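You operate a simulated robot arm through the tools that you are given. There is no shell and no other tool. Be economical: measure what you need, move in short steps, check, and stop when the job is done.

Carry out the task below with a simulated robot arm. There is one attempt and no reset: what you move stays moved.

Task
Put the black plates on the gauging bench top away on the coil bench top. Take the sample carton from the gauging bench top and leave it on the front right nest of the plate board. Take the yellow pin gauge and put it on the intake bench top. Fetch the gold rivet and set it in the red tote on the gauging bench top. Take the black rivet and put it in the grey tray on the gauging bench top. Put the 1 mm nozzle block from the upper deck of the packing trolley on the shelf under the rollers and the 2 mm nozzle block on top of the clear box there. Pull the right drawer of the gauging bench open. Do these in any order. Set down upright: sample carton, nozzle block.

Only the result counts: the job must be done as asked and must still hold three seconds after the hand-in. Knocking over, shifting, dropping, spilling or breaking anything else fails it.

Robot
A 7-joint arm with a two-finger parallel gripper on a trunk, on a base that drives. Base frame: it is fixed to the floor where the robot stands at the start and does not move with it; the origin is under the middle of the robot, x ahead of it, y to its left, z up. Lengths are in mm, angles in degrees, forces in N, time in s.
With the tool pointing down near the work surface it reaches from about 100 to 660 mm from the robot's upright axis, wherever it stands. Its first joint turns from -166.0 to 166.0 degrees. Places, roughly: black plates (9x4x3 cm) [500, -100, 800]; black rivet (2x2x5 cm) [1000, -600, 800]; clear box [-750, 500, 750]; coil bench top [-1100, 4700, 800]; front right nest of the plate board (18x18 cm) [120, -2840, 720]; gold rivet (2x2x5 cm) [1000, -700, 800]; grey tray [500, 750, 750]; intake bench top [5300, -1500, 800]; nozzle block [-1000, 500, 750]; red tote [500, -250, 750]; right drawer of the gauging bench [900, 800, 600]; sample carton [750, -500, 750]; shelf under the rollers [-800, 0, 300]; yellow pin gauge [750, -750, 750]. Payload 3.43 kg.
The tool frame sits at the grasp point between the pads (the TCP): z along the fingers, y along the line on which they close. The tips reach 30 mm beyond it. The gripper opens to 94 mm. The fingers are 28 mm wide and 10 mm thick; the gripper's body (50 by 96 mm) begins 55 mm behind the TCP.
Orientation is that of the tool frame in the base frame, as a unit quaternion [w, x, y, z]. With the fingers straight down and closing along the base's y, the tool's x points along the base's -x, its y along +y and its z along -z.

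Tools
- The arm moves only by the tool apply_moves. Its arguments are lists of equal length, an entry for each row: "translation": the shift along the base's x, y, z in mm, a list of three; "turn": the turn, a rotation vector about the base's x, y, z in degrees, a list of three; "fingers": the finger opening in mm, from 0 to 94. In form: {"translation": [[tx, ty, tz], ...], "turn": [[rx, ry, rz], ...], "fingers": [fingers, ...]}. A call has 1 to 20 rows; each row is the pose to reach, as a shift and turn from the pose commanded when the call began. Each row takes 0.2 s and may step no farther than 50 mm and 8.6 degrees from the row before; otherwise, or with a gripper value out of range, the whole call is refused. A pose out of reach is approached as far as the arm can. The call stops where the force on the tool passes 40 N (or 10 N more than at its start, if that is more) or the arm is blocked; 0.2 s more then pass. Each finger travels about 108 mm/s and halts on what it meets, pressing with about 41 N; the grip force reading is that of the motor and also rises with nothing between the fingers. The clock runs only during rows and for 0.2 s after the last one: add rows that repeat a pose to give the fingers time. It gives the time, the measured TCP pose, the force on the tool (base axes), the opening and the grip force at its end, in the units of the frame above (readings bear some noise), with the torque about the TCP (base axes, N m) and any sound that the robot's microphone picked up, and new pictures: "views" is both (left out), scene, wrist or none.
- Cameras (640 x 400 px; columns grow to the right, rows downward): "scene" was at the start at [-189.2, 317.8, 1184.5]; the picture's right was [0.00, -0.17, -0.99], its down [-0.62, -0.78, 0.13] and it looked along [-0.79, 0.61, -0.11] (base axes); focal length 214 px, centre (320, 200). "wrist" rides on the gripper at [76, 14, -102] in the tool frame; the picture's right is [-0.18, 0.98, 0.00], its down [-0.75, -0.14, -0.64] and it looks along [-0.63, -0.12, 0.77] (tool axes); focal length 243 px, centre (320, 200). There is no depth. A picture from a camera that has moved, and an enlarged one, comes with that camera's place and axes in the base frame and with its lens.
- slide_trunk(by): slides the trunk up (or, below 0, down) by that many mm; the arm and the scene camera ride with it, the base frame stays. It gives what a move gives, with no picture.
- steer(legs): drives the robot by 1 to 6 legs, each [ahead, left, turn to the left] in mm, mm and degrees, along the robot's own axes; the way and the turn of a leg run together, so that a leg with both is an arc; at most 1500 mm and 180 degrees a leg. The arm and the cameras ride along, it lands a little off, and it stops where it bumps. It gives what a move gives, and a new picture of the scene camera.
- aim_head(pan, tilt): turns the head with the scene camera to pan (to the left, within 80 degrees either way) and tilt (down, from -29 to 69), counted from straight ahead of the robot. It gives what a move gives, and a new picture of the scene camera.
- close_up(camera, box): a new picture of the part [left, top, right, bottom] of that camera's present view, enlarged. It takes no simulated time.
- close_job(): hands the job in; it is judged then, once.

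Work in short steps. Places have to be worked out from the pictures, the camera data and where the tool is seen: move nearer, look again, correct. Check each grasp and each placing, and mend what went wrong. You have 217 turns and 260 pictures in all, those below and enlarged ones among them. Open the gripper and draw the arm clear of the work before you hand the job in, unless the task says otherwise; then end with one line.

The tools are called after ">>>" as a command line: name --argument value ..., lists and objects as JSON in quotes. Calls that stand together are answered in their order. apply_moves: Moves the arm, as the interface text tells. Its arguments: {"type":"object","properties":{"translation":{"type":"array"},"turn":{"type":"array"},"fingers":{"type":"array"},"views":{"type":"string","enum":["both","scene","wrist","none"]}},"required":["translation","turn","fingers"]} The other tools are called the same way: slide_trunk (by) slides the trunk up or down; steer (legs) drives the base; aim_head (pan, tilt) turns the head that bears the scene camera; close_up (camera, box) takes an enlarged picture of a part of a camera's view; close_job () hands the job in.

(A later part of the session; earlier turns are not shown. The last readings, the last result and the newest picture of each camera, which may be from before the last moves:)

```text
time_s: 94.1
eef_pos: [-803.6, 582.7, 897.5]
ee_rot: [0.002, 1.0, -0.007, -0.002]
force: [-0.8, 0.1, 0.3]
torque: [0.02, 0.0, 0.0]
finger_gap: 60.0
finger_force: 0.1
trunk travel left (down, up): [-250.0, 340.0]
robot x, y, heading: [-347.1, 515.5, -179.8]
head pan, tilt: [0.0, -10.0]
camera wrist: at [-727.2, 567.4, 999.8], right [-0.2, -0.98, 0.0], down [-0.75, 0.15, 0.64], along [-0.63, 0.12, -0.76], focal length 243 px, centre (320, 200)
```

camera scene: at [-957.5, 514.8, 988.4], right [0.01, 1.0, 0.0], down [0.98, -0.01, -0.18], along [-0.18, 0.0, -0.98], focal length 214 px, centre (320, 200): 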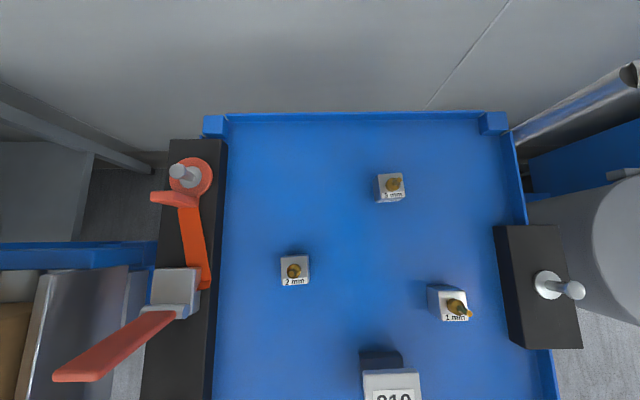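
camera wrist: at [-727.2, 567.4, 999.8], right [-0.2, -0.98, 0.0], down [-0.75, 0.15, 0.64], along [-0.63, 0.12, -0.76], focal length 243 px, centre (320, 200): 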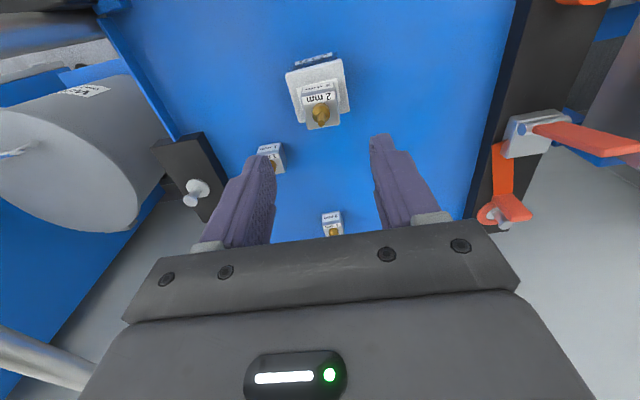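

2 mm block stands on the box. Before grabbing the 1 mm block I want to inspect the shelf: retracting and strafing to face the roller conveyor.

>>> apply_moves --translation '[[0, -10, 50], [20, -20, 95], [60, -30, 120], [105, -40, 130], [150, -50, 130], [190, -67, 130]]' --turn '[[0, 0, 0], [0, 0, 0], [0, 0, 0], [0, 0, 0], [0, 0, 0], [0, 0, 0]]' --fingers '[60, 60, 80, 94, 94, 94]' --views "none"

>>> steer --legs '[[-300, 0, 0], [0, 500, 0]]'

>>> aim_head --pan 0 --tilt -29

```text
refused: row 1 steps farther than a row can; nothing moved
```

```text
time_s: 98.6
eef_pos: [-509.2, 86.0, 897.4]
ee_rot: [0.001, 1.0, -0.007, -0.003]
force: [0.1, 0.2, -0.6]
torque: [0.02, 0.0, 0.0]
finger_gap: 60.0
finger_force: 0.0
trunk travel left (down, up): [-250.0, 340.0]
robot x, y, heading: [-47.3, 21.2, -179.8]
head pan, tilt: [0.0, -10.0]
camera scene: at [-636.4, 88.8, 942.7], right [0.01, 1.0, 0.0], down [0.98, -0.01, -0.18], along [-0.18, 0.0, -0.98], focal length 214 px, centre (320, 200)
```

scene: 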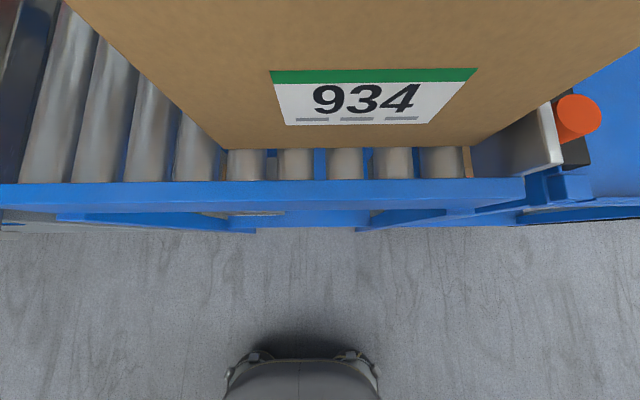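

```text
time_s: 99.4
eef_pos: [-509.9, 86.7, 897.2]
ee_rot: [0.002, 1.0, -0.007, -0.003]
force: [0.0, -0.1, 0.7]
torque: [-0.03, 0.01, 0.04]
finger_gap: 60.1
finger_force: 0.0
trunk travel left (down, up): [-250.0, 340.0]
robot x, y, heading: [-52.0, 22.5, -179.8]
head pan, tilt: [0.0, -28.6]
camera scene: at [-661.1, 89.4, 960.0], right [0.01, 1.0, 0.0], down [0.88, -0.01, -0.48], along [-0.48, 0.0, -0.88], focal length 214 px, centre (320, 200)
```

scene: 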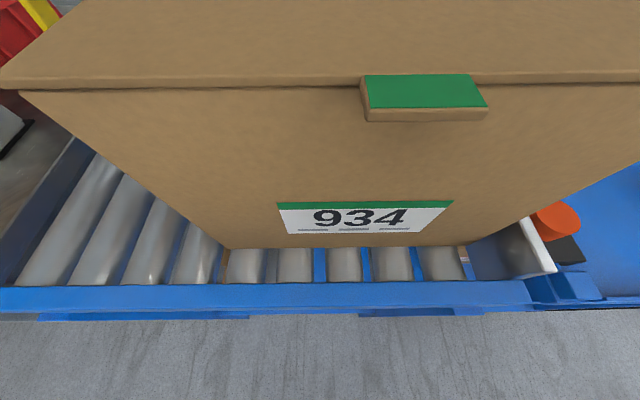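

Back clear of the conveyor. Pitching the hand toward horizontal and lowering to look under the rollers.

>>> apply_moves --translation '[[30, -5, -10], [60, -10, -20], [90, -20, -30], [120, -25, -50], [140, -30, -75], [150, -35, -105], [155, -40, -135], [160, -45, -165], [160, -50, -195]]' --turn '[[0, 8, 0], [0, 16, 0], [0, 24, 0], [0, 32, 0], [0, 40, 0], [0, 48, 0], [0, 56, 0], [0, 64, 0], [0, 70, 0]]' --fingers '[60, 60, 60, 60, 60, 60, 60, 60, 60]' --views "scene"

```text
time_s: 101.0
eef_pos: [-412.6, 78.9, 780.4]
ee_rot: [-0.032, 0.861, 0.005, -0.508]
force: [-0.5, 0.4, 0.5]
torque: [-0.03, 0.0, 0.0]
finger_gap: 60.0
finger_force: 0.0
trunk travel left (down, up): [-250.0, 340.0]
robot x, y, heading: [-52.5, 19.2, -180.0]
head pan, tilt: [0.0, -28.6]
stopped in row 7: the force on the tool passed its limit at 68 N (the readings are from after the stop); the commanded pose is now the measured one
camera scene: at [-430.8, 69.8, 940.9], right [0.02, 1.0, 0.06], down [0.0, 0.06, -1.0], along [-1.0, 0.02, 0.0], focal length 214 px, centre (320, 200)
```

scene: 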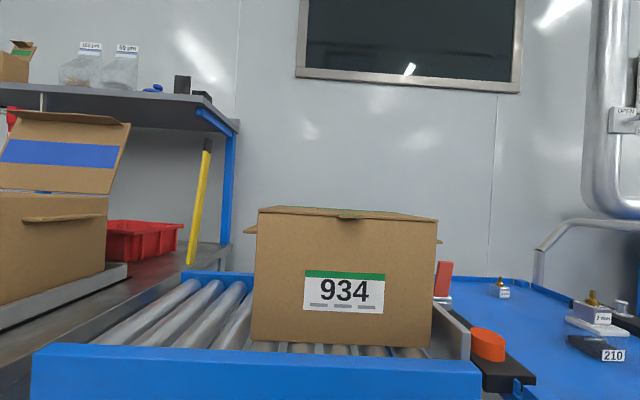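

The arm was blocked (likely self-contact). First let me check the trolley stack in this view.

>>> close_up --camera "scene" --box '[480, 250, 640, 370]'

```text
3.33 times, centred on (560, 310) of scene
camera zoom: at [-430.8, 69.8, 940.9], right [0.02, 1.0, 0.06], down [0.0, 0.06, -1.0], along [-1.0, 0.02, 0.0], focal length 715 px, centre (-480, -167)
```

zoom: 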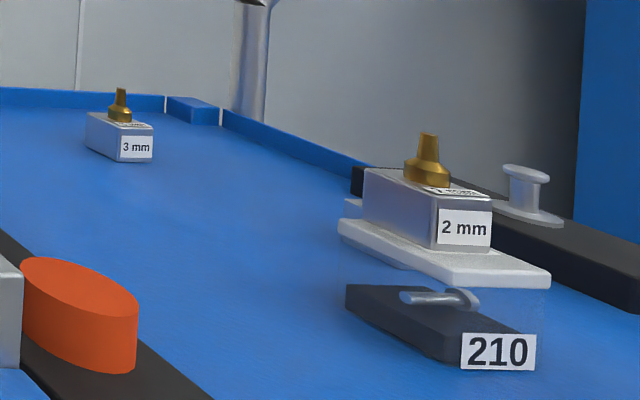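

The clear box stack is good. Now lowering the trunk to see under the rollers.

>>> slide_trunk --by -250

>>> aim_head --pan 0 --tilt -10

```text
time_s: 103.6
eef_pos: [-411.6, 77.0, 530.4]
ee_rot: [-0.032, 0.861, 0.005, -0.507]
force: [0.0, -0.5, 0.0]
torque: [0.0, -0.01, -0.02]
finger_gap: 60.1
finger_force: 0.0
trunk travel left (down, up): [0.0, 590.0]
robot x, y, heading: [-52.9, 20.2, -179.7]
head pan, tilt: [0.0, -28.6]
```

```text
time_s: 104.4
eef_pos: [-411.9, 79.0, 529.6]
ee_rot: [-0.032, 0.861, 0.005, -0.508]
force: [0.5, 0.0, -0.4]
torque: [-0.03, 0.0, 0.01]
finger_gap: 60.0
finger_force: 0.0
trunk travel left (down, up): [0.0, 590.0]
robot x, y, heading: [-50.5, 20.6, -179.6]
head pan, tilt: [0.0, -10.0]
camera scene: at [-433.6, 71.7, 660.0], right [0.02, 1.0, 0.06], down [0.32, 0.05, -0.94], along [-0.95, 0.04, -0.32], focal length 214 px, centre (320, 200)
```

scene: 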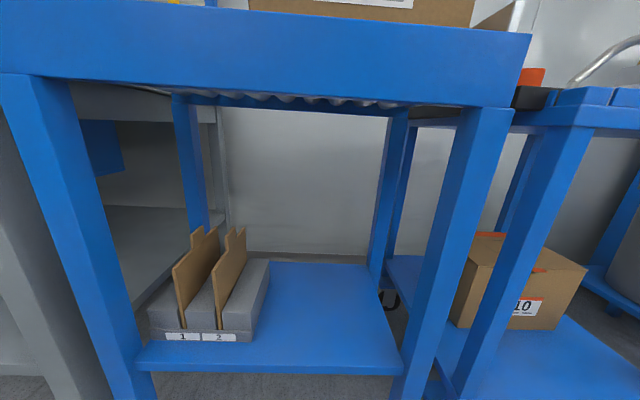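

The shelf (z≈325) has free space at y≈0–220, x≈-690…-915, opening up to ~690. I'll use a 35° slanted tool; testing that posture low first.

>>> apply_moves --translation '[[-20, 5, -20], [-40, 10, -40], [-60, 15, -60], [-60, 20, -80], [-60, 25, -120], [-60, 30, -150]]' --turn '[[-1, -7, 0.2], [-2, -14, 0.3], [-3, -20, 0.4], [-3.7, -26, 0.5], [-3.7, -26, 0.5], [-3.7, -26, 0.5]]' --fingers '[60, 60, 60, 60, 60, 60]' --views "wrist"

```text
time_s: 105.8
eef_pos: [-470.8, 110.2, 383.0]
ee_rot: [0.0, 0.954, -0.001, -0.301]
force: [0.0, -0.9, -0.5]
torque: [-0.01, 0.0, 0.03]
finger_gap: 60.1
finger_force: 0.0
trunk travel left (down, up): [0.0, 590.0]
robot x, y, heading: [-48.8, 22.6, -179.8]
head pan, tilt: [0.0, -10.0]
camera wrist: at [-350.4, 96.0, 422.7], right [-0.15, -0.98, 0.11], down [-0.25, 0.14, 0.96], along [-0.96, 0.12, -0.27], focal length 243 px, centre (320, 200)
```

wrist: 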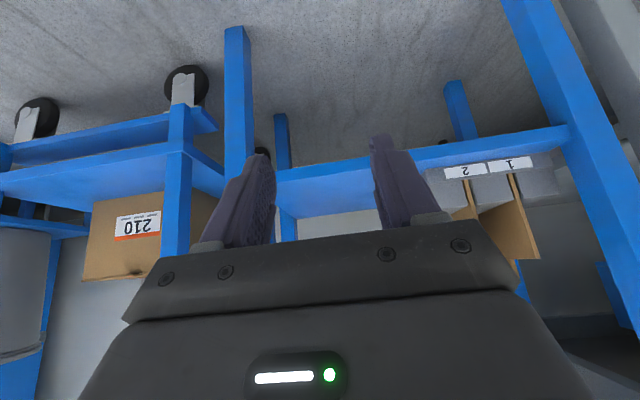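

Posture is reachable. Testing the farther, lower pose (still outside the shelf).

>>> apply_moves --translation '[[-45, 0, -10], [-90, 0, -15], [-130, 0, -25]]' --turn '[[0, 0, 0], [0, 0, 0], [0, 0, 0]]' --fingers '[60, 60, 60]' --views "scene"

```text
time_s: 106.6
eef_pos: [-601.5, 106.1, 355.4]
ee_rot: [0.0, 0.954, -0.001, -0.301]
force: [-0.8, 0.1, 0.0]
torque: [-0.02, 0.0, 0.0]
finger_gap: 59.8
finger_force: 0.0
trunk travel left (down, up): [0.0, 590.0]
robot x, y, heading: [-51.0, 23.9, -179.6]
head pan, tilt: [0.0, -10.0]
camera scene: at [-680.1, 108.7, 463.9], right [0.0, 1.0, 0.0], down [0.71, 0.0, -0.71], along [-0.71, 0.0, -0.71], focal length 214 px, centre (320, 200)
```

scene: 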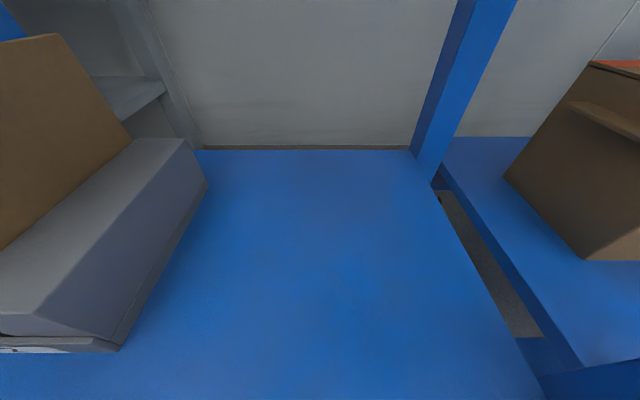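

Shelf reachable and free. Retracting and raising trunk to go fetch the 1 mm block with this slanted posture.

>>> apply_moves --translation '[[45, 0, 10], [90, 0, 30], [130, 0, 60]]' --turn '[[0, 0, 0], [0, 0, 0], [0, 0, 0]]' --fingers '[60, 60, 60]' --views "none"

>>> slide_trunk --by 400

```text
time_s: 107.4
eef_pos: [-472.1, 107.5, 415.0]
ee_rot: [0.0, 0.953, 0.0, -0.302]
force: [-0.1, 0.9, -0.1]
torque: [0.0, -0.01, 0.01]
finger_gap: 60.0
finger_force: 0.1
trunk travel left (down, up): [0.0, 590.0]
robot x, y, heading: [-50.6, 21.1, -179.8]
head pan, tilt: [0.0, -10.0]
```

```text
time_s: 111.2
eef_pos: [-472.0, 107.5, 815.5]
ee_rot: [0.0, 0.954, -0.001, -0.301]
force: [1.1, 1.2, 0.0]
torque: [-0.02, 0.0, 0.02]
finger_gap: 59.9
finger_force: 0.0
trunk travel left (down, up): [-400.0, 190.0]
robot x, y, heading: [-48.3, 22.5, -179.5]
head pan, tilt: [0.0, -10.0]
```

To keep clear of the clear-box stack and side clamp, I'll first take the 1 mm block vertically (fingers closing along x) and move it to a free part of the deck. Setting tool vertical and yawed.

>>> apply_moves --translation '[[0, 0, 30], [0, 0, 60], [0, 0, 90], [0, 0, 120], [0, 0, 120]]' --turn '[[0, -8, 0], [0, -16, 0], [0, -24, 0], [0, -32, 0], [0, -35, 0]]' --fingers '[60, 60, 60, 60, 60]' --views "none"

>>> steer --legs '[[0, -500, 0]]'

```text
time_s: 112.5
eef_pos: [-470.8, 107.2, 936.2]
ee_rot: [0.001, 1.0, -0.001, -0.001]
force: [0.5, 0.5, 0.0]
torque: [0.0, 0.0, 0.02]
finger_gap: 59.9
finger_force: 0.0
trunk travel left (down, up): [-400.0, 190.0]
robot x, y, heading: [-49.5, 17.1, -179.9]
head pan, tilt: [0.0, -10.0]
```

```text
time_s: 115.4
eef_pos: [-478.9, 592.8, 936.4]
ee_rot: [0.0, 1.0, 0.008, 0.0]
force: [0.2, -0.6, 0.1]
torque: [0.0, 0.05, 0.0]
finger_gap: 59.9
finger_force: 0.1
trunk travel left (down, up): [-400.0, 190.0]
robot x, y, heading: [-57.6, 512.9, -179.0]
head pan, tilt: [0.0, -10.0]
camera scene: at [-605.0, 592.0, 980.4], right [-0.02, 1.0, 0.0], down [0.98, 0.02, -0.17], along [-0.17, 0.0, -0.98], focal length 214 px, centre (320, 200)
```

scene: 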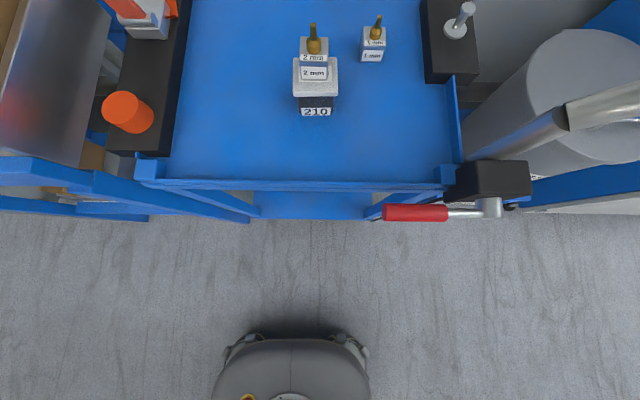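

Driving closer, and turning the tool +90° over the 1 mm block.

>>> steer --legs '[[290, -60, -1]]'

>>> apply_moves --translation '[[0, 0, 0], [0, 0, 0], [-10, 0, 0], [-20, 0, 0], [-30, 0, 0], [-40, 0, 0], [-50, 0, 0], [-60, 0, 0], [-70, 0, 0], [-80, 0, -20], [-90, 0, -40]]' --turn '[[0, 0, 8], [0, 0, 16], [0, 0, 24], [0, 0, 32], [0, 0, 40], [0, 0, 48], [0, 0, 56], [0, 0, 64], [0, 0, 72], [0, 0, 80], [0, 0, 88]]' --fingers '[60, 60, 60, 60, 60, 60, 60, 60, 60, 60, 60]' --views "wrist"

```text
time_s: 117.4
eef_pos: [-773.9, 654.7, 935.4]
ee_rot: [0.0, 1.0, 0.001, 0.0]
force: [-0.1, 0.9, 0.8]
torque: [0.0, -0.01, -0.01]
finger_gap: 59.9
finger_force: 0.0
trunk travel left (down, up): [-400.0, 190.0]
robot x, y, heading: [-351.9, 567.9, -179.7]
head pan, tilt: [0.0, -10.0]
camera scene: at [-900.0, 655.8, 980.0], right [0.0, 1.0, 0.0], down [0.98, 0.0, -0.17], along [-0.17, 0.0, -0.98], focal length 214 px, centre (320, 200)
```

scene: 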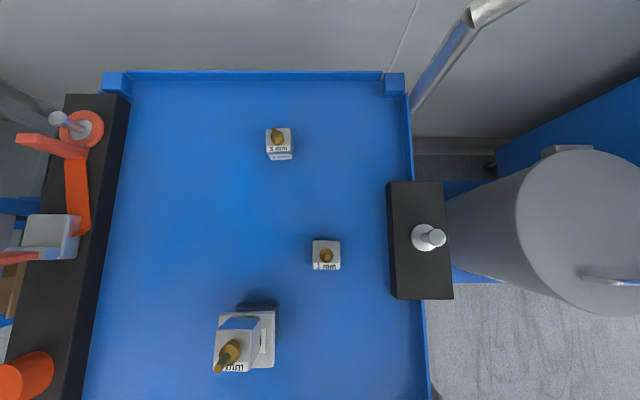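

```text
time_s: 119.8
eef_pos: [-863.3, 656.0, 895.2]
ee_rot: [0.0, 0.718, 0.696, -0.002]
force: [-0.5, 0.1, -1.2]
torque: [0.0, -0.01, 0.01]
finger_gap: 59.9
finger_force: 0.0
trunk travel left (down, up): [-400.0, 190.0]
robot x, y, heading: [-351.6, 568.1, -179.8]
head pan, tilt: [0.0, -10.0]
camera wrist: at [-846.9, 731.2, 997.6], right [0.98, -0.22, 0.0], down [-0.16, -0.75, 0.64], along [-0.14, -0.63, -0.77], focal length 243 px, centre (320, 200)
```

wrist: 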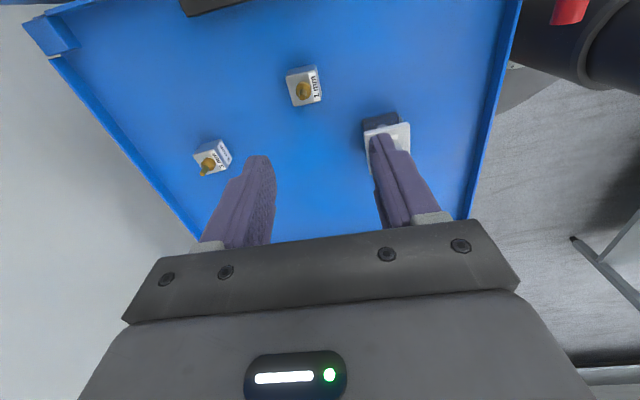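

1 mm block at (-881,662). Aligning and descending to grip.

>>> apply_moves --translation '[[-9, 3, -40], [-18, 6, -85], [-18, 6, -125], [-18, 6, -150], [-18, 6, -156], [-18, 6, -156], [-18, 6, -156], [-18, 6, -156]]' --turn '[[0, 0, 2], [0, 0, 2], [0, 0, 2], [0, 0, 2], [0, 0, 2], [0, 0, 2], [0, 0, 2], [0, 0, 2]]' --fingers '[60, 60, 60, 60, 60, 35, 15, 15]' --views "wrist"

```text
time_s: 121.6
eef_pos: [-881.4, 662.8, 738.1]
ee_rot: [0.0, 0.706, 0.708, 0.0]
force: [0.2, 0.0, -1.1]
torque: [0.0, -0.01, 0.02]
finger_gap: 31.1
finger_force: 41.1
trunk travel left (down, up): [-400.0, 190.0]
robot x, y, heading: [-351.7, 568.6, -179.5]
head pan, tilt: [0.0, -10.0]
camera wrist: at [-867.5, 737.9, 841.1], right [0.98, -0.18, 0.0], down [-0.14, -0.75, 0.64], along [-0.12, -0.63, -0.77], focal length 243 px, centre (320, 200)
```

wrist: 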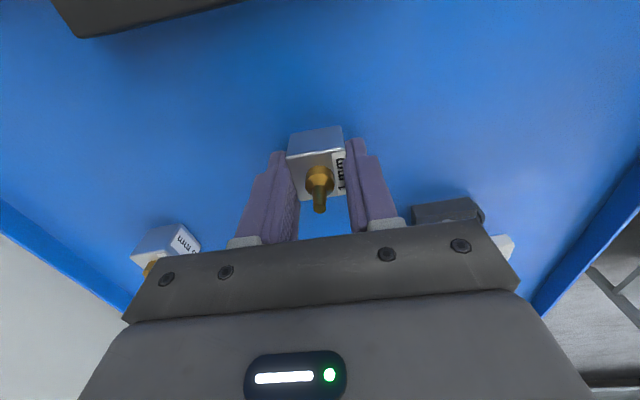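

Gripped. Lifting high and carrying it to the free front-left part of the deck (-750,482), rotating back.

>>> apply_moves --translation '[[0, 0, 45], [0, 0, 90], [0, 0, 135], [0, 0, 170], [10, -20, 170], [25, -45, 170], [45, -70, 170], [65, -95, 170], [85, -120, 170], [105, -145, 170], [120, -165, 170], [131, -180, 170], [131, -180, 150], [131, -180, 110], [131, -180, 70], [131, -180, 40]]' --turn '[[0, 0, 0], [0, 0, 0], [0, 0, 0], [0, 0, -8], [0, 0, -16], [0, 0, -24], [0, 0, -32], [0, 0, -40], [0, 0, -48], [0, 0, -56], [0, 0, -64], [0, 0, -72], [0, 0, -80], [0, 0, -88], [0, 0, -90], [0, 0, -90]]' --fingers '[15, 15, 15, 15, 15, 15, 15, 15, 15, 15, 15, 15, 15, 15, 15, 15]' --views "both"

```text
time_s: 125.0
eef_pos: [-750.3, 482.4, 779.4]
ee_rot: [0.0, 1.0, 0.0, -0.002]
force: [0.5, -0.2, -0.2]
torque: [-0.01, 0.01, 0.0]
finger_gap: 31.0
finger_force: 41.4
trunk travel left (down, up): [-400.0, 190.0]
robot x, y, heading: [-349.2, 566.0, -179.5]
head pan, tilt: [0.0, -10.0]
camera scene: at [-876.4, 482.9, 824.6], right [0.0, 1.0, 0.0], down [0.98, 0.0, -0.17], along [-0.17, 0.0, -0.98], focal length 214 px, centre (320, 200)
camera wrist: at [-674.1, 467.6, 881.8], right [-0.18, -0.98, 0.0], down [-0.75, 0.14, 0.64], along [-0.63, 0.12, -0.77], focal length 243 px, centre (320, 200)
```

scene: 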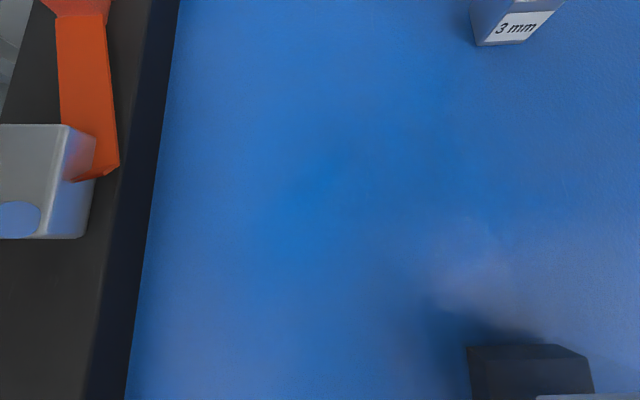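
wrist: 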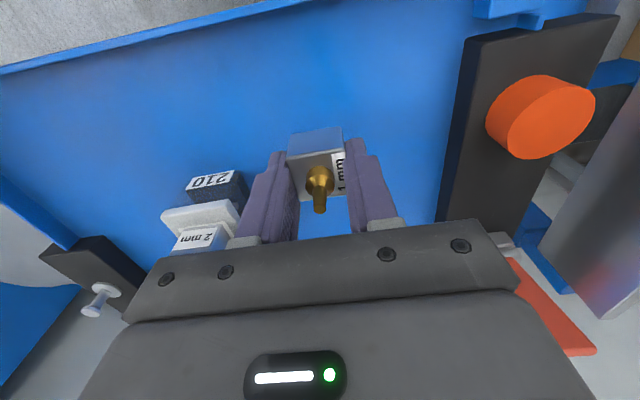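

Lowering it to the deck in fine steps.

>>> apply_moves --translation '[[0, 0, -20], [0, 0, -34], [0, 0, -37], [0, 0, -39], [0, 0, -41], [0, 0, -43], [0, 0, -45], [0, 0, -47]]' --turn '[[0, 0, 0], [0, 0, 0], [0, 0, 0], [0, 0, 0], [0, 0, 0], [0, 0, 0], [0, 0, 0], [0, 0, 0]]' --fingers '[15, 15, 15, 15, 15, 15, 15, 15]' --views "none"

```text
time_s: 126.5
eef_pos: [-750.6, 481.3, 738.7]
ee_rot: [0.001, 1.0, 0.001, -0.002]
force: [7.0, 2.0, 29.4]
torque: [0.07, -0.38, -0.03]
finger_gap: 31.1
finger_force: 41.2
trunk travel left (down, up): [-400.0, 190.0]
robot x, y, heading: [-349.4, 566.7, -179.9]
head pan, tilt: [0.0, -10.0]
stopped in row 7: the force on the tool passed its limit at 43 N (the readings are from after the stop); the commanded pose is now the measured one
```

Released onto deck; then rise and pitch the hand 35° for the slanted regrasp.

>>> apply_moves --translation '[[0, 0, 1], [0, 0, 1], [0, 0, 30], [0, 0, 75], [10, 0, 90], [20, 0, 90], [20, 0, 90], [20, 0, 90], [16, 0, 90]]' --turn '[[0, 0, 0], [0, 0, 0], [0, 0, 0], [0, 0, 0], [0, 8, 0], [0, 16, 0], [0, 24, 0], [0, 32, 0], [0, 35, 0]]' --fingers '[45, 55, 55, 55, 55, 55, 55, 55, 55]' --views "wrist"

```text
time_s: 128.5
eef_pos: [-736.0, 480.8, 827.1]
ee_rot: [-0.001, 0.953, 0.001, -0.303]
force: [-0.2, 0.3, 0.7]
torque: [-0.02, -0.01, 0.0]
finger_gap: 54.9
finger_force: 0.0
trunk travel left (down, up): [-400.0, 190.0]
robot x, y, heading: [-348.5, 571.6, -179.6]
head pan, tilt: [0.0, -10.0]
camera wrist: at [-615.0, 465.3, 866.4], right [-0.15, -0.98, 0.11], down [-0.24, 0.14, 0.96], along [-0.96, 0.12, -0.26], focal length 243 px, centre (320, 200)
```

wrist: 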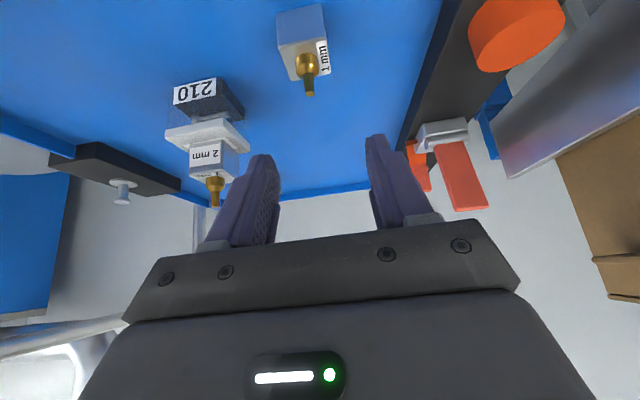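

Block stands upright at (-751,482). Straight down and slanted grip.

>>> apply_moves --translation '[[0, 1, -40], [0, 1, -75], [0, 1, -88], [0, 1, -88], [0, 1, -88], [0, 1, -88], [0, 1, -88]]' --turn '[[0, 0, 0], [0, 0, 0], [0, 0, 0], [0, 0, 0], [0, 0, 0], [0, 0, 0], [0, 0, 0]]' --fingers '[55, 55, 55, 55, 35, 15, 15]' --views "wrist"

```text
time_s: 130.1
eef_pos: [-736.5, 479.7, 741.6]
ee_rot: [0.0, 0.954, 0.0, -0.301]
force: [0.3, 0.4, 0.8]
torque: [-0.02, -0.02, -0.01]
finger_gap: 31.3
finger_force: 40.7
trunk travel left (down, up): [-400.0, 190.0]
robot x, y, heading: [-354.8, 570.0, -179.9]
head pan, tilt: [0.0, -10.0]
camera wrist: at [-616.1, 466.3, 780.5], right [-0.15, -0.98, 0.1], down [-0.25, 0.14, 0.96], along [-0.96, 0.12, -0.26], focal length 243 px, centre (320, 200)
```

wrist: 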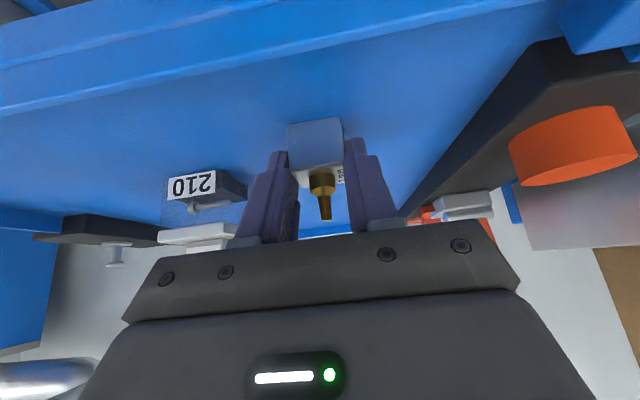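

Gripped. Lifting and backing out, then strafing toward the conveyor.

>>> apply_moves --translation '[[0, 0, 40], [0, 0, 80], [40, 0, 90], [80, 0, 90], [110, 0, 90]]' --turn '[[0, 0, 0], [0, 0, 0], [0, 0, 0], [0, 0, 0], [0, 0, 0]]' --fingers '[15, 15, 15, 15, 15]' --views "none"

>>> steer --legs '[[-250, 0, 0], [0, 375, 0]]'

>>> slide_trunk --by -400

```text
time_s: 131.3
eef_pos: [-626.3, 481.1, 831.7]
ee_rot: [-0.002, 0.953, 0.0, -0.302]
force: [0.0, 0.2, -1.2]
torque: [0.0, 0.0, -0.02]
finger_gap: 30.6
finger_force: 41.3
trunk travel left (down, up): [-400.0, 190.0]
robot x, y, heading: [-350.3, 570.9, -179.8]
head pan, tilt: [0.0, -10.0]
```

```text
time_s: 135.1
eef_pos: [-373.9, 104.2, 829.3]
ee_rot: [0.001, 0.953, 0.006, -0.302]
force: [0.5, -0.6, -1.4]
torque: [0.02, 0.01, -0.02]
finger_gap: 31.2
finger_force: 40.6
trunk travel left (down, up): [-400.0, 190.0]
robot x, y, heading: [-99.9, 198.5, -179.3]
head pan, tilt: [0.0, -10.0]
camera scene: at [-451.5, 104.2, 938.7], right [-0.01, 1.0, 0.0], down [0.71, 0.01, -0.71], along [-0.71, -0.01, -0.71], focal length 214 px, centre (320, 200)
```

scene: 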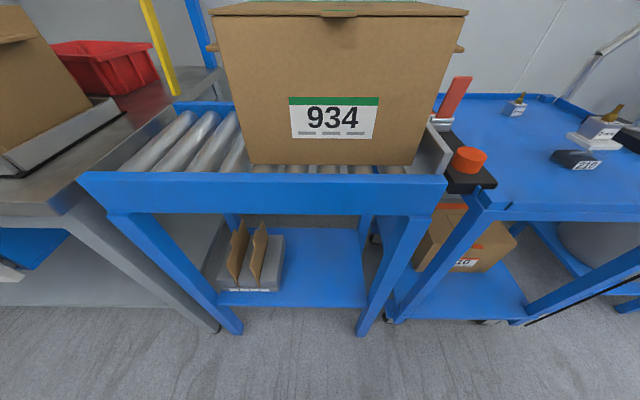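

```text
time_s: 138.9
eef_pos: [-374.0, 104.5, 430.2]
ee_rot: [0.0, 0.953, 0.006, -0.302]
force: [0.3, -0.1, -1.7]
torque: [0.02, -0.03, 0.0]
finger_gap: 31.0
finger_force: 40.8
trunk travel left (down, up): [0.0, 590.0]
robot x, y, heading: [-101.6, 193.7, -179.2]
head pan, tilt: [0.0, -10.0]
```

Driving ahead and extending toward the shelf, keeping the block well above the shelf plane.

>>> steer --legs '[[120, 30, -0.8]]'

>>> apply_moves --translation '[[-45, 0, 0], [-90, 0, 0], [-135, 0, 0], [-160, 0, 0]]' --turn '[[0, 0, 0], [0, 0, 0], [0, 0, 0], [0, 0, 0]]' --fingers '[15, 15, 15, 15]' --views "both"

```text
time_s: 140.2
eef_pos: [-497.2, 77.5, 431.0]
ee_rot: [-0.001, 0.953, 0.0, -0.303]
force: [0.5, 0.7, -0.9]
torque: [-0.02, -0.03, 0.01]
finger_gap: 31.0
finger_force: 40.9
trunk travel left (down, up): [0.0, 590.0]
robot x, y, heading: [-223.9, 167.9, -179.8]
head pan, tilt: [0.0, -10.0]
camera scene: at [-574.9, 77.7, 538.8], right [0.0, 1.0, 0.0], down [0.71, 0.0, -0.71], along [-0.71, 0.0, -0.71], focal length 214 px, centre (320, 200)
```

scene: 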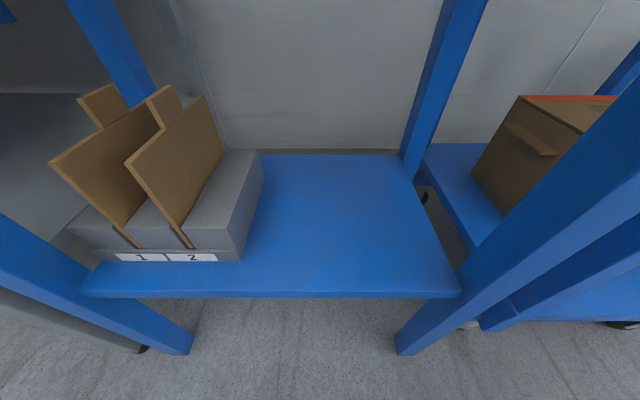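

```text
time_s: 141.2
eef_pos: [-658.2, 77.4, 428.3]
ee_rot: [0.0, 0.954, 0.0, -0.301]
force: [0.1, 0.1, 0.0]
torque: [-0.03, -0.03, 0.02]
finger_gap: 31.0
finger_force: 41.3
trunk travel left (down, up): [0.0, 590.0]
robot x, y, heading: [-220.0, 167.3, -179.5]
head pan, tilt: [0.0, -10.0]
camera scene: at [-735.3, 78.6, 538.0], right [0.0, 1.0, 0.0], down [0.71, 0.0, -0.71], along [-0.71, 0.0, -0.71], focal length 214 px, centre (320, 200)
camera wrist: at [-537.1, 63.3, 469.3], right [-0.15, -0.98, 0.1], down [-0.25, 0.14, 0.96], along [-0.96, 0.12, -0.26], focal length 243 px, centre (320, 200)
```

scene: 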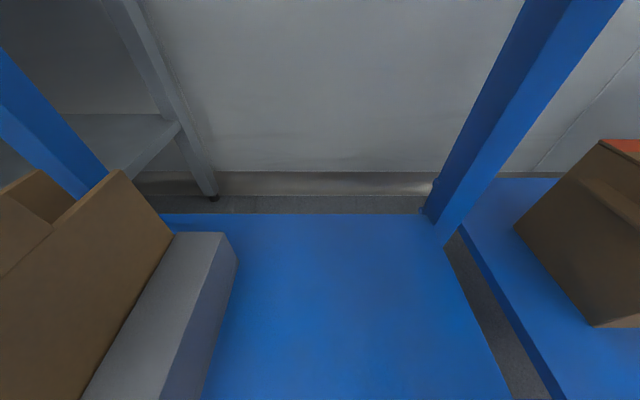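
wrist: 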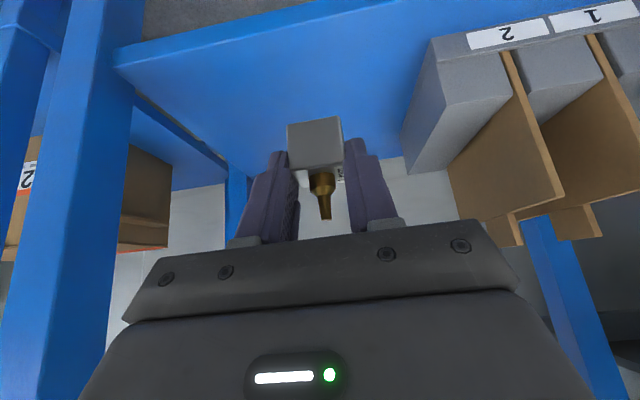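

Moving in and lowering the block onto the shelf in fine steps.

>>> apply_moves --translation '[[-30, 12, 0], [-60, 24, 0], [-80, 33, 0], [-80, 33, -25], [-80, 33, -40], [-80, 33, -46], [-80, 33, -50], [-80, 33, -54], [-80, 33, -58], [-80, 33, -62], [-80, 33, -66], [-80, 33, -70], [-80, 33, -74], [-80, 33, -78], [-80, 33, -82]]' --turn '[[0, 0, 0], [0, 0, 0], [0, 0, 0], [0, 0, 0], [0, 0, 0], [0, 0, 0], [0, 0, 0], [0, 0, 0], [0, 0, 0], [0, 0, 0], [0, 0, 0], [0, 0, 0], [0, 0, 0], [0, 0, 0], [0, 0, 0]]' --fingers '[15, 15, 15, 15, 15, 15, 15, 15, 15, 15, 15, 15, 15, 15, 15]' --views "wrist"

```text
time_s: 144.3
eef_pos: [-736.6, 109.4, 347.8]
ee_rot: [-0.002, 0.953, -0.001, -0.302]
force: [0.6, 0.0, -1.6]
torque: [0.0, -0.02, 0.0]
finger_gap: 31.2
finger_force: 41.7
trunk travel left (down, up): [0.0, 590.0]
robot x, y, heading: [-226.0, 168.6, -179.9]
head pan, tilt: [0.0, -10.0]
camera wrist: at [-616.1, 95.3, 387.8], right [-0.15, -0.98, 0.1], down [-0.25, 0.14, 0.96], along [-0.96, 0.12, -0.26], focal length 243 px, centre (320, 200)
```

wrist: 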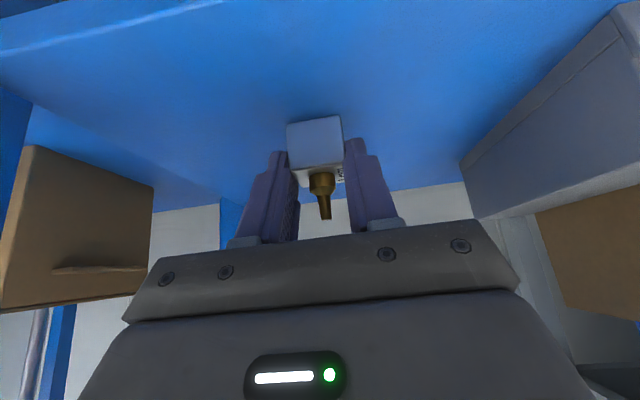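

Not in contact yet; continuing down.

>>> apply_moves --translation '[[0, 0, -4], [0, 0, -8], [0, 0, -12], [0, 0, -15], [0, 0, -18], [0, 0, -21], [0, 0, -24], [0, 0, -27], [0, 0, -30], [0, 0, -33], [0, 0, -36], [0, 0, -39], [0, 0, -42], [0, 0, -45]]' --turn '[[0, 0, 0], [0, 0, 0], [0, 0, 0], [0, 0, 0], [0, 0, 0], [0, 0, 0], [0, 0, 0], [0, 0, 0], [0, 0, 0], [0, 0, 0], [0, 0, 0], [0, 0, 0], [0, 0, 0], [0, 0, 0]]' --fingers '[15, 15, 15, 15, 15, 15, 15, 15, 15, 15, 15, 15, 15, 15]' --views "wrist"

```text
time_s: 145.1
eef_pos: [-740.2, 110.4, 339.9]
ee_rot: [0.0, 0.952, 0.0, -0.305]
force: [7.0, 0.5, 27.8]
torque: [0.03, -0.31, -0.01]
finger_gap: 31.3
finger_force: 40.6
trunk travel left (down, up): [0.0, 590.0]
robot x, y, heading: [-223.0, 166.9, -179.9]
head pan, tilt: [0.0, -10.0]
stopped in row 3: the force on the tool passed its limit at 43 N (the readings are from after the stop); the commanded pose is now the measured one
camera wrist: at [-617.9, 94.8, 379.4], right [-0.15, -0.98, 0.11], down [-0.24, 0.14, 0.96], along [-0.96, 0.12, -0.26], focal length 243 px, centre (320, 200)
```

wrist: 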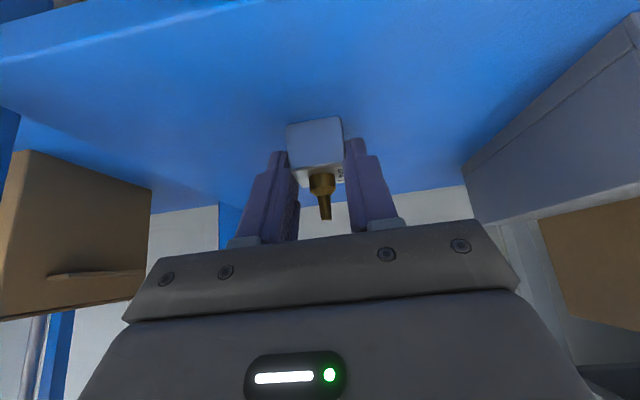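

Contact with shelf. Releasing and withdrawing along the finger axis.

>>> apply_moves --translation '[[0, 0, 1], [0, 0, 1], [0, 0, 1], [22, 0, 34], [46, 0, 70], [80, 0, 100], [120, 0, 110], [160, 0, 110]]' --turn '[[0, 0, 0], [0, 0, 0], [0, 0, 0], [0, 0, 0], [0, 0, 0], [0, 0, 0], [0, 0, 0], [0, 0, 0]]' --fingers '[40, 55, 55, 55, 55, 55, 55, 55]' --views "scene"

```text
time_s: 146.9
eef_pos: [-576.5, 110.7, 449.3]
ee_rot: [0.001, 0.953, 0.001, -0.304]
force: [-0.5, -0.4, 0.2]
torque: [-0.01, 0.02, 0.0]
finger_gap: 55.1
finger_force: 0.0
trunk travel left (down, up): [0.0, 590.0]
robot x, y, heading: [-225.4, 166.3, -179.9]
head pan, tilt: [0.0, -10.0]
camera scene: at [-653.9, 111.9, 559.2], right [0.0, 1.0, 0.0], down [0.7, 0.0, -0.71], along [-0.71, 0.0, -0.7], focal length 214 px, centre (320, 200)
```

scene: 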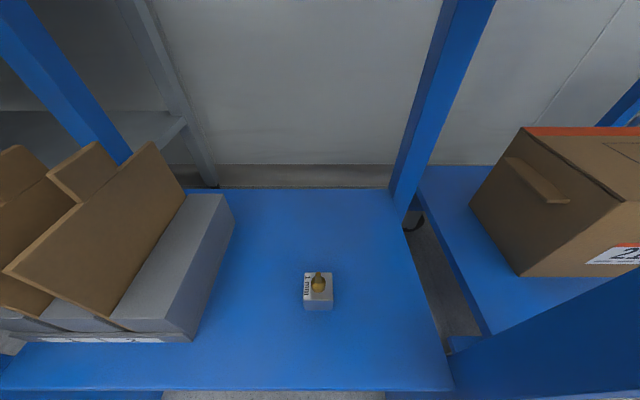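

1 mm block stands on the shelf. Retracting, raising, and restoring the vertical tool.

>>> apply_moves --translation '[[40, 0, 0], [80, 0, 0], [100, 0, 0]]' --turn '[[0, 0, 0], [0, 0, 0], [0, 0, 0]]' --fingers '[60, 60, 60]' --views "none"

>>> steer --legs '[[-200, 0, 0]]'

>>> slide_trunk --by 400

>>> apply_moves --translation '[[0, 0, 40], [0, 0, 80], [0, 0, 120], [0, 0, 160], [0, 0, 200], [-20, 30, 230]]' --turn '[[0, -8, 0], [0, -16, 0], [0, -24, 0], [0, -32, 0], [0, -35.3, 0], [0, -35.3, 0]]' --fingers '[60, 60, 60, 60, 60, 60]' --views "none"

```text
time_s: 147.9
eef_pos: [-512.9, 102.7, 445.2]
ee_rot: [0.007, 0.941, -0.005, -0.338]
force: [0.9, -0.1, -0.1]
torque: [0.02, 0.0, 0.0]
finger_gap: 60.5
finger_force: 0.0
trunk travel left (down, up): [0.0, 590.0]
robot x, y, heading: [-224.1, 167.0, -179.9]
head pan, tilt: [0.0, -10.0]
stopped in row 3: the arm was blocked; the commanded pose is now the measured one
```

```text
time_s: 149.5
eef_pos: [-308.5, 103.5, 446.2]
ee_rot: [0.006, 0.941, -0.005, -0.339]
force: [0.5, 0.3, -0.1]
torque: [0.0, 0.01, 0.02]
finger_gap: 60.0
finger_force: 0.1
trunk travel left (down, up): [0.0, 590.0]
robot x, y, heading: [-21.1, 166.8, -179.9]
head pan, tilt: [0.0, -10.0]
camera scene: at [-378.4, 106.9, 559.3], right [0.01, 1.0, -0.02], down [0.65, -0.02, -0.76], along [-0.76, -0.01, -0.65], focal length 214 px, centre (320, 200)
```

scene: 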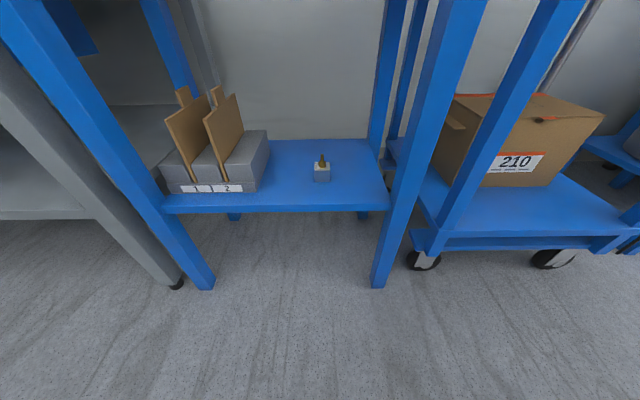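

```text
time_s: 153.4
eef_pos: [-309.5, 103.4, 845.1]
ee_rot: [0.006, 0.941, -0.006, -0.337]
force: [0.9, -0.7, -0.7]
torque: [-0.03, 0.01, 0.0]
finger_gap: 60.2
finger_force: 0.1
trunk travel left (down, up): [-400.0, 190.0]
robot x, y, heading: [-21.8, 167.9, -180.1]
head pan, tilt: [0.0, -10.0]
```

```text
time_s: 154.8
eef_pos: [-325.1, 136.5, 1076.7]
ee_rot: [0.005, 0.999, -0.007, -0.036]
force: [-0.3, 1.2, 0.0]
torque: [-0.01, 0.03, -0.02]
finger_gap: 59.9
finger_force: 0.1
trunk travel left (down, up): [-400.0, 190.0]
robot x, y, heading: [-20.0, 162.7, -179.9]
head pan, tilt: [0.0, -10.0]
```

Correcting small tilt, then turning and driving to the bench's right end.

>>> apply_moves --translation '[[0, 15, 20]]' --turn '[[0.5, -4.1, 0.8]]' --fingers '[60]' --views "none"

>>> aim_head --pan 0 --tilt -29

>>> steer --legs '[[0, 0, -90], [-1250, 0, 0]]'

```text
time_s: 155.2
eef_pos: [-329.0, 151.5, 1097.1]
ee_rot: [0.001, 1.0, 0.0, 0.0]
force: [-0.6, -0.2, -0.2]
torque: [-0.01, 0.06, 0.0]
finger_gap: 60.0
finger_force: 0.1
trunk travel left (down, up): [-400.0, 190.0]
robot x, y, heading: [-22.3, 162.9, -179.8]
head pan, tilt: [0.0, -10.0]
```

```text
time_s: 156.0
eef_pos: [-328.2, 151.2, 1094.7]
ee_rot: [0.0, 1.0, 0.001, -0.001]
force: [-0.6, -0.3, -0.7]
torque: [-0.02, 0.04, 0.02]
finger_gap: 59.8
finger_force: 0.0
trunk travel left (down, up): [-400.0, 190.0]
robot x, y, heading: [-21.9, 164.8, -180.0]
head pan, tilt: [0.0, -28.6]
camera scene: at [-479.1, 151.7, 1158.3], right [0.0, 1.0, 0.0], down [0.88, 0.0, -0.48], along [-0.48, 0.0, -0.88], focal length 214 px, centre (320, 200)
```

scene: 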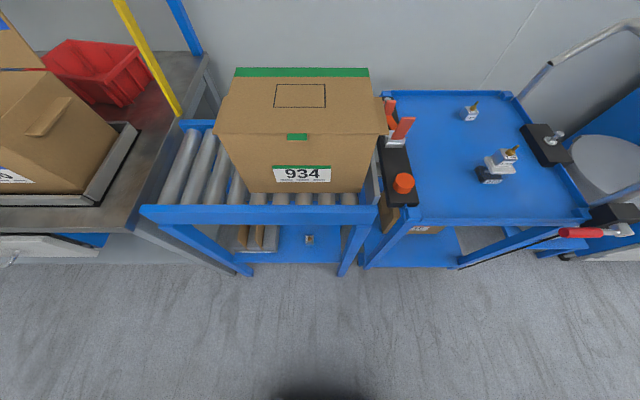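

```text
time_s: 166.2
eef_pos: [-62.4, -767.5, 1096.0]
ee_rot: [0.0, -0.701, 0.714, 0.001]
force: [-0.1, 0.4, -0.5]
torque: [0.03, 0.01, 0.0]
finger_gap: 59.9
finger_force: 0.0
trunk travel left (down, up): [-400.0, 190.0]
robot x, y, heading: [-52.9, -1076.5, 88.9]
head pan, tilt: [0.0, -28.6]
camera scene: at [-60.6, -615.9, 1158.5], right [1.0, -0.02, 0.0], down [-0.01, -0.88, -0.48], along [0.01, 0.48, -0.88], focal length 214 px, centre (320, 200)
```

scene: 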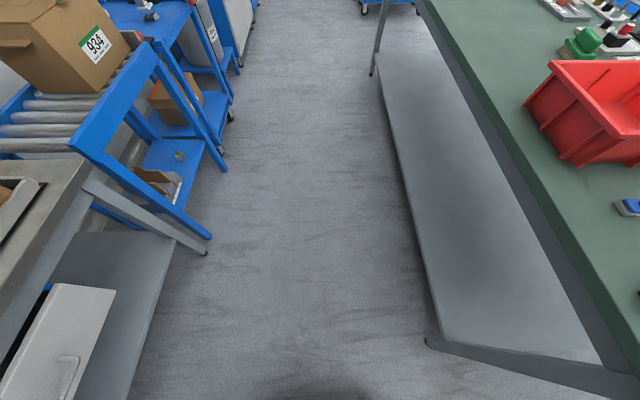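

Checking the right side before strafing.

>>> aim_head --pan -75 --tilt -5

```text
time_s: 167.6
eef_pos: [-60.8, -765.9, 1095.8]
ee_rot: [0.001, -0.701, 0.713, 0.0]
force: [0.8, 0.3, 0.7]
torque: [-0.01, -0.03, 0.04]
finger_gap: 59.8
finger_force: 0.2
trunk travel left (down, up): [-400.0, 190.0]
robot x, y, heading: [-52.9, -1074.6, 89.0]
head pan, tilt: [-75.0, -5.0]
camera scene: at [23.3, -649.4, 1202.6], right [0.26, -0.01, 0.97], down [0.07, -1.0, -0.02], along [0.96, 0.07, -0.26], focal length 214 px, centre (320, 200)
```

scene: 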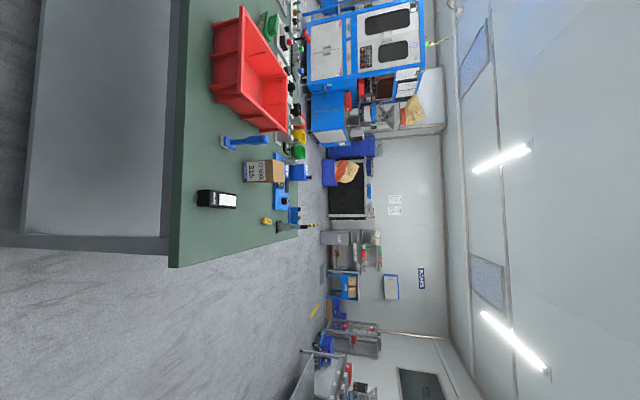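

Way is clear. Strafing right to the bench end.

>>> steer --legs '[[20, -870, 1]]'

>>> aim_head --pan 0 --tilt -20

```text
time_s: 172.3
eef_pos: [834.3, -758.6, 1094.6]
ee_rot: [0.001, -0.702, 0.712, 0.0]
force: [0.9, 0.2, 0.2]
torque: [0.02, 0.01, 0.0]
finger_gap: 59.9
finger_force: 0.0
trunk travel left (down, up): [-400.0, 190.0]
robot x, y, heading: [846.6, -1068.2, 89.4]
head pan, tilt: [-75.0, -5.0]
camera scene: at [919.4, -640.7, 1202.7], right [0.26, -0.01, 0.97], down [0.07, -1.0, -0.02], along [0.96, 0.07, -0.26], focal length 214 px, centre (320, 200)
```

scene: 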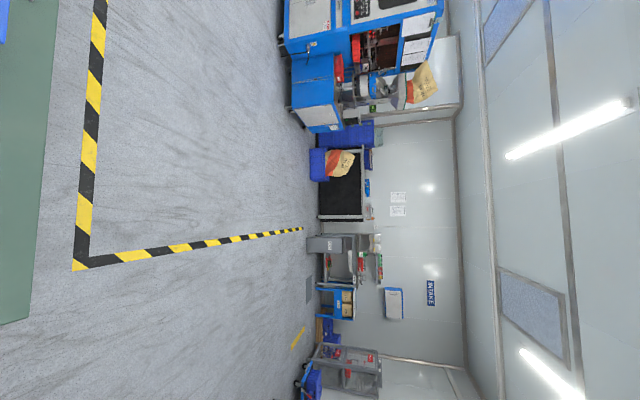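

```text
time_s: 173.8
eef_pos: [834.4, -758.2, 1095.5]
ee_rot: [0.0, -0.702, 0.712, 0.001]
force: [-0.8, -0.4, -0.8]
torque: [-0.04, 0.0, -0.01]
finger_gap: 59.8
finger_force: 0.0
trunk travel left (down, up): [-400.0, 190.0]
robot x, y, heading: [842.9, -1063.4, 89.4]
head pan, tilt: [0.0, -20.0]
camera scene: at [834.9, -618.0, 1149.3], right [1.0, -0.01, 0.0], down [-0.01, -0.94, -0.34], along [0.01, 0.34, -0.94], focal length 214 px, centre (320, 200)
```

scene: 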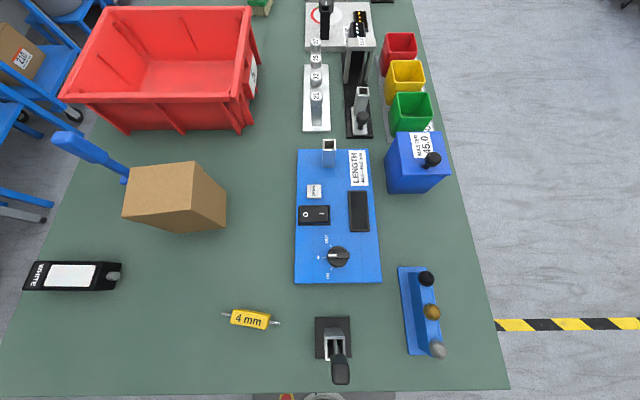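

Great view. Gold rivet at about (976,-660), black (978,-622). Moving above the gold rivet.

>>> apply_moves --translation '[[35, 25, -15], [70, 50, -30], [105, 75, -45], [130, 90, -80], [142, 98, -120], [142, 98, -160]]' --turn '[[0, 0, 0], [0, 0, 0], [0, 0, 0], [0, 0, 0], [0, 0, 0.6], [0, 0, 0.6]]' --fingers '[60, 60, 60, 60, 60, 60]' --views "wrist"

>>> close_up --camera "wrist" --box '[200, 40, 440, 240]'

```text
time_s: 175.2
eef_pos: [979.0, -662.2, 934.7]
ee_rot: [0.001, -0.706, 0.708, 0.0]
force: [0.3, -0.1, 1.0]
torque: [0.02, 0.01, 0.0]
finger_gap: 59.7
finger_force: 0.1
trunk travel left (down, up): [-400.0, 190.0]
robot x, y, heading: [842.8, -1061.7, 89.1]
head pan, tilt: [0.0, -20.0]
camera wrist: at [964.9, -737.8, 1037.6], right [-0.98, 0.19, 0.0], down [0.14, 0.75, 0.64], along [0.12, 0.63, -0.77], focal length 243 px, centre (320, 200)
```

wrist: 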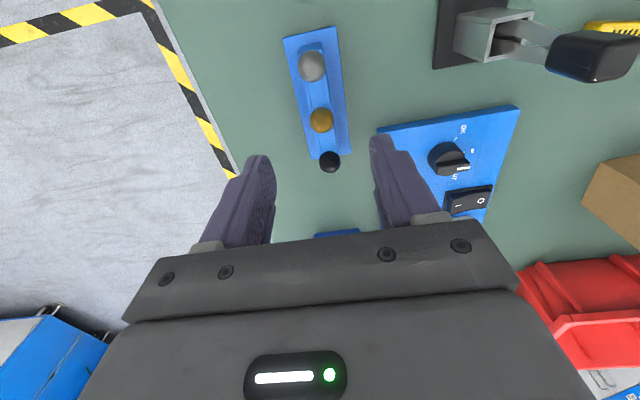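

```text
2.00 times, centred on (320, 140) of wrist
camera zoom: at [964.9, -737.8, 1037.6], right [-0.98, 0.19, 0.0], down [0.14, 0.75, 0.64], along [0.12, 0.63, -0.77], focal length 485 px, centre (320, 320)
```

zoom: 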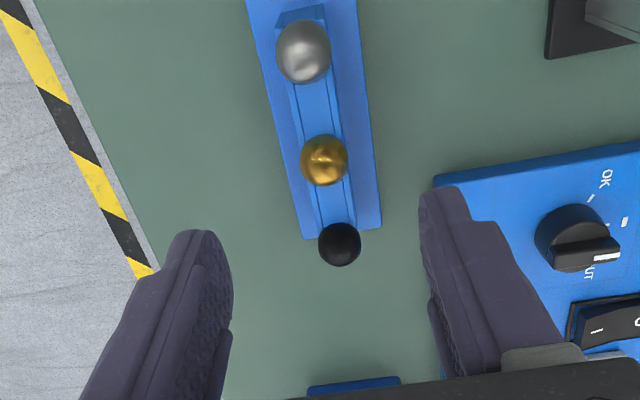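

Gold rivet is centred under the TCP (head centre z≈842). Descending so the tips sit at about 832 and closing on the head.

>>> apply_moves --translation '[[-1, 1, -35], [-1, 1, -60], [-1, 1, -72], [-1, 1, -72], [-1, 1, -72], [-1, 1, -72], [-1, 1, -72]]' --turn '[[0, 0, 0], [0, 0, 0], [0, 0, 0], [0, 0, 0], [0, 0, 0], [0, 0, 0], [0, 0, 0]]' --fingers '[50, 45, 45, 30, 8, 8, 8]' --views "wrist"

```text
time_s: 176.8
eef_pos: [978.8, -659.6, 863.2]
ee_rot: [0.0, -0.706, 0.709, 0.0]
force: [12.7, 0.5, 0.1]
torque: [0.15, -0.38, 0.19]
finger_gap: 18.5
finger_force: 41.2
trunk travel left (down, up): [-400.0, 190.0]
robot x, y, heading: [848.4, -1065.3, 89.4]
head pan, tilt: [0.0, -20.0]
camera wrist: at [962.9, -735.9, 966.6], right [-0.98, 0.19, 0.0], down [0.14, 0.75, 0.64], along [0.12, 0.63, -0.77], focal length 243 px, centre (320, 200)
```

wrist: 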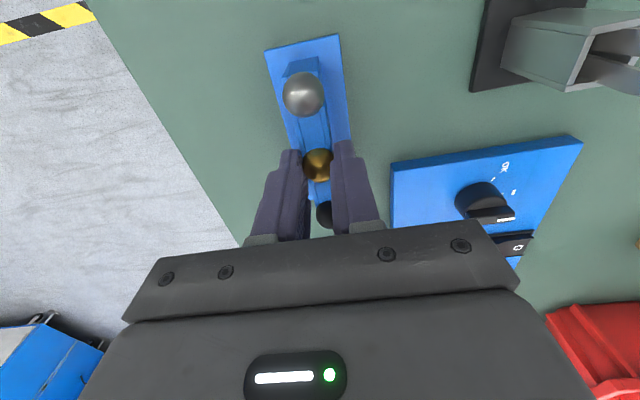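

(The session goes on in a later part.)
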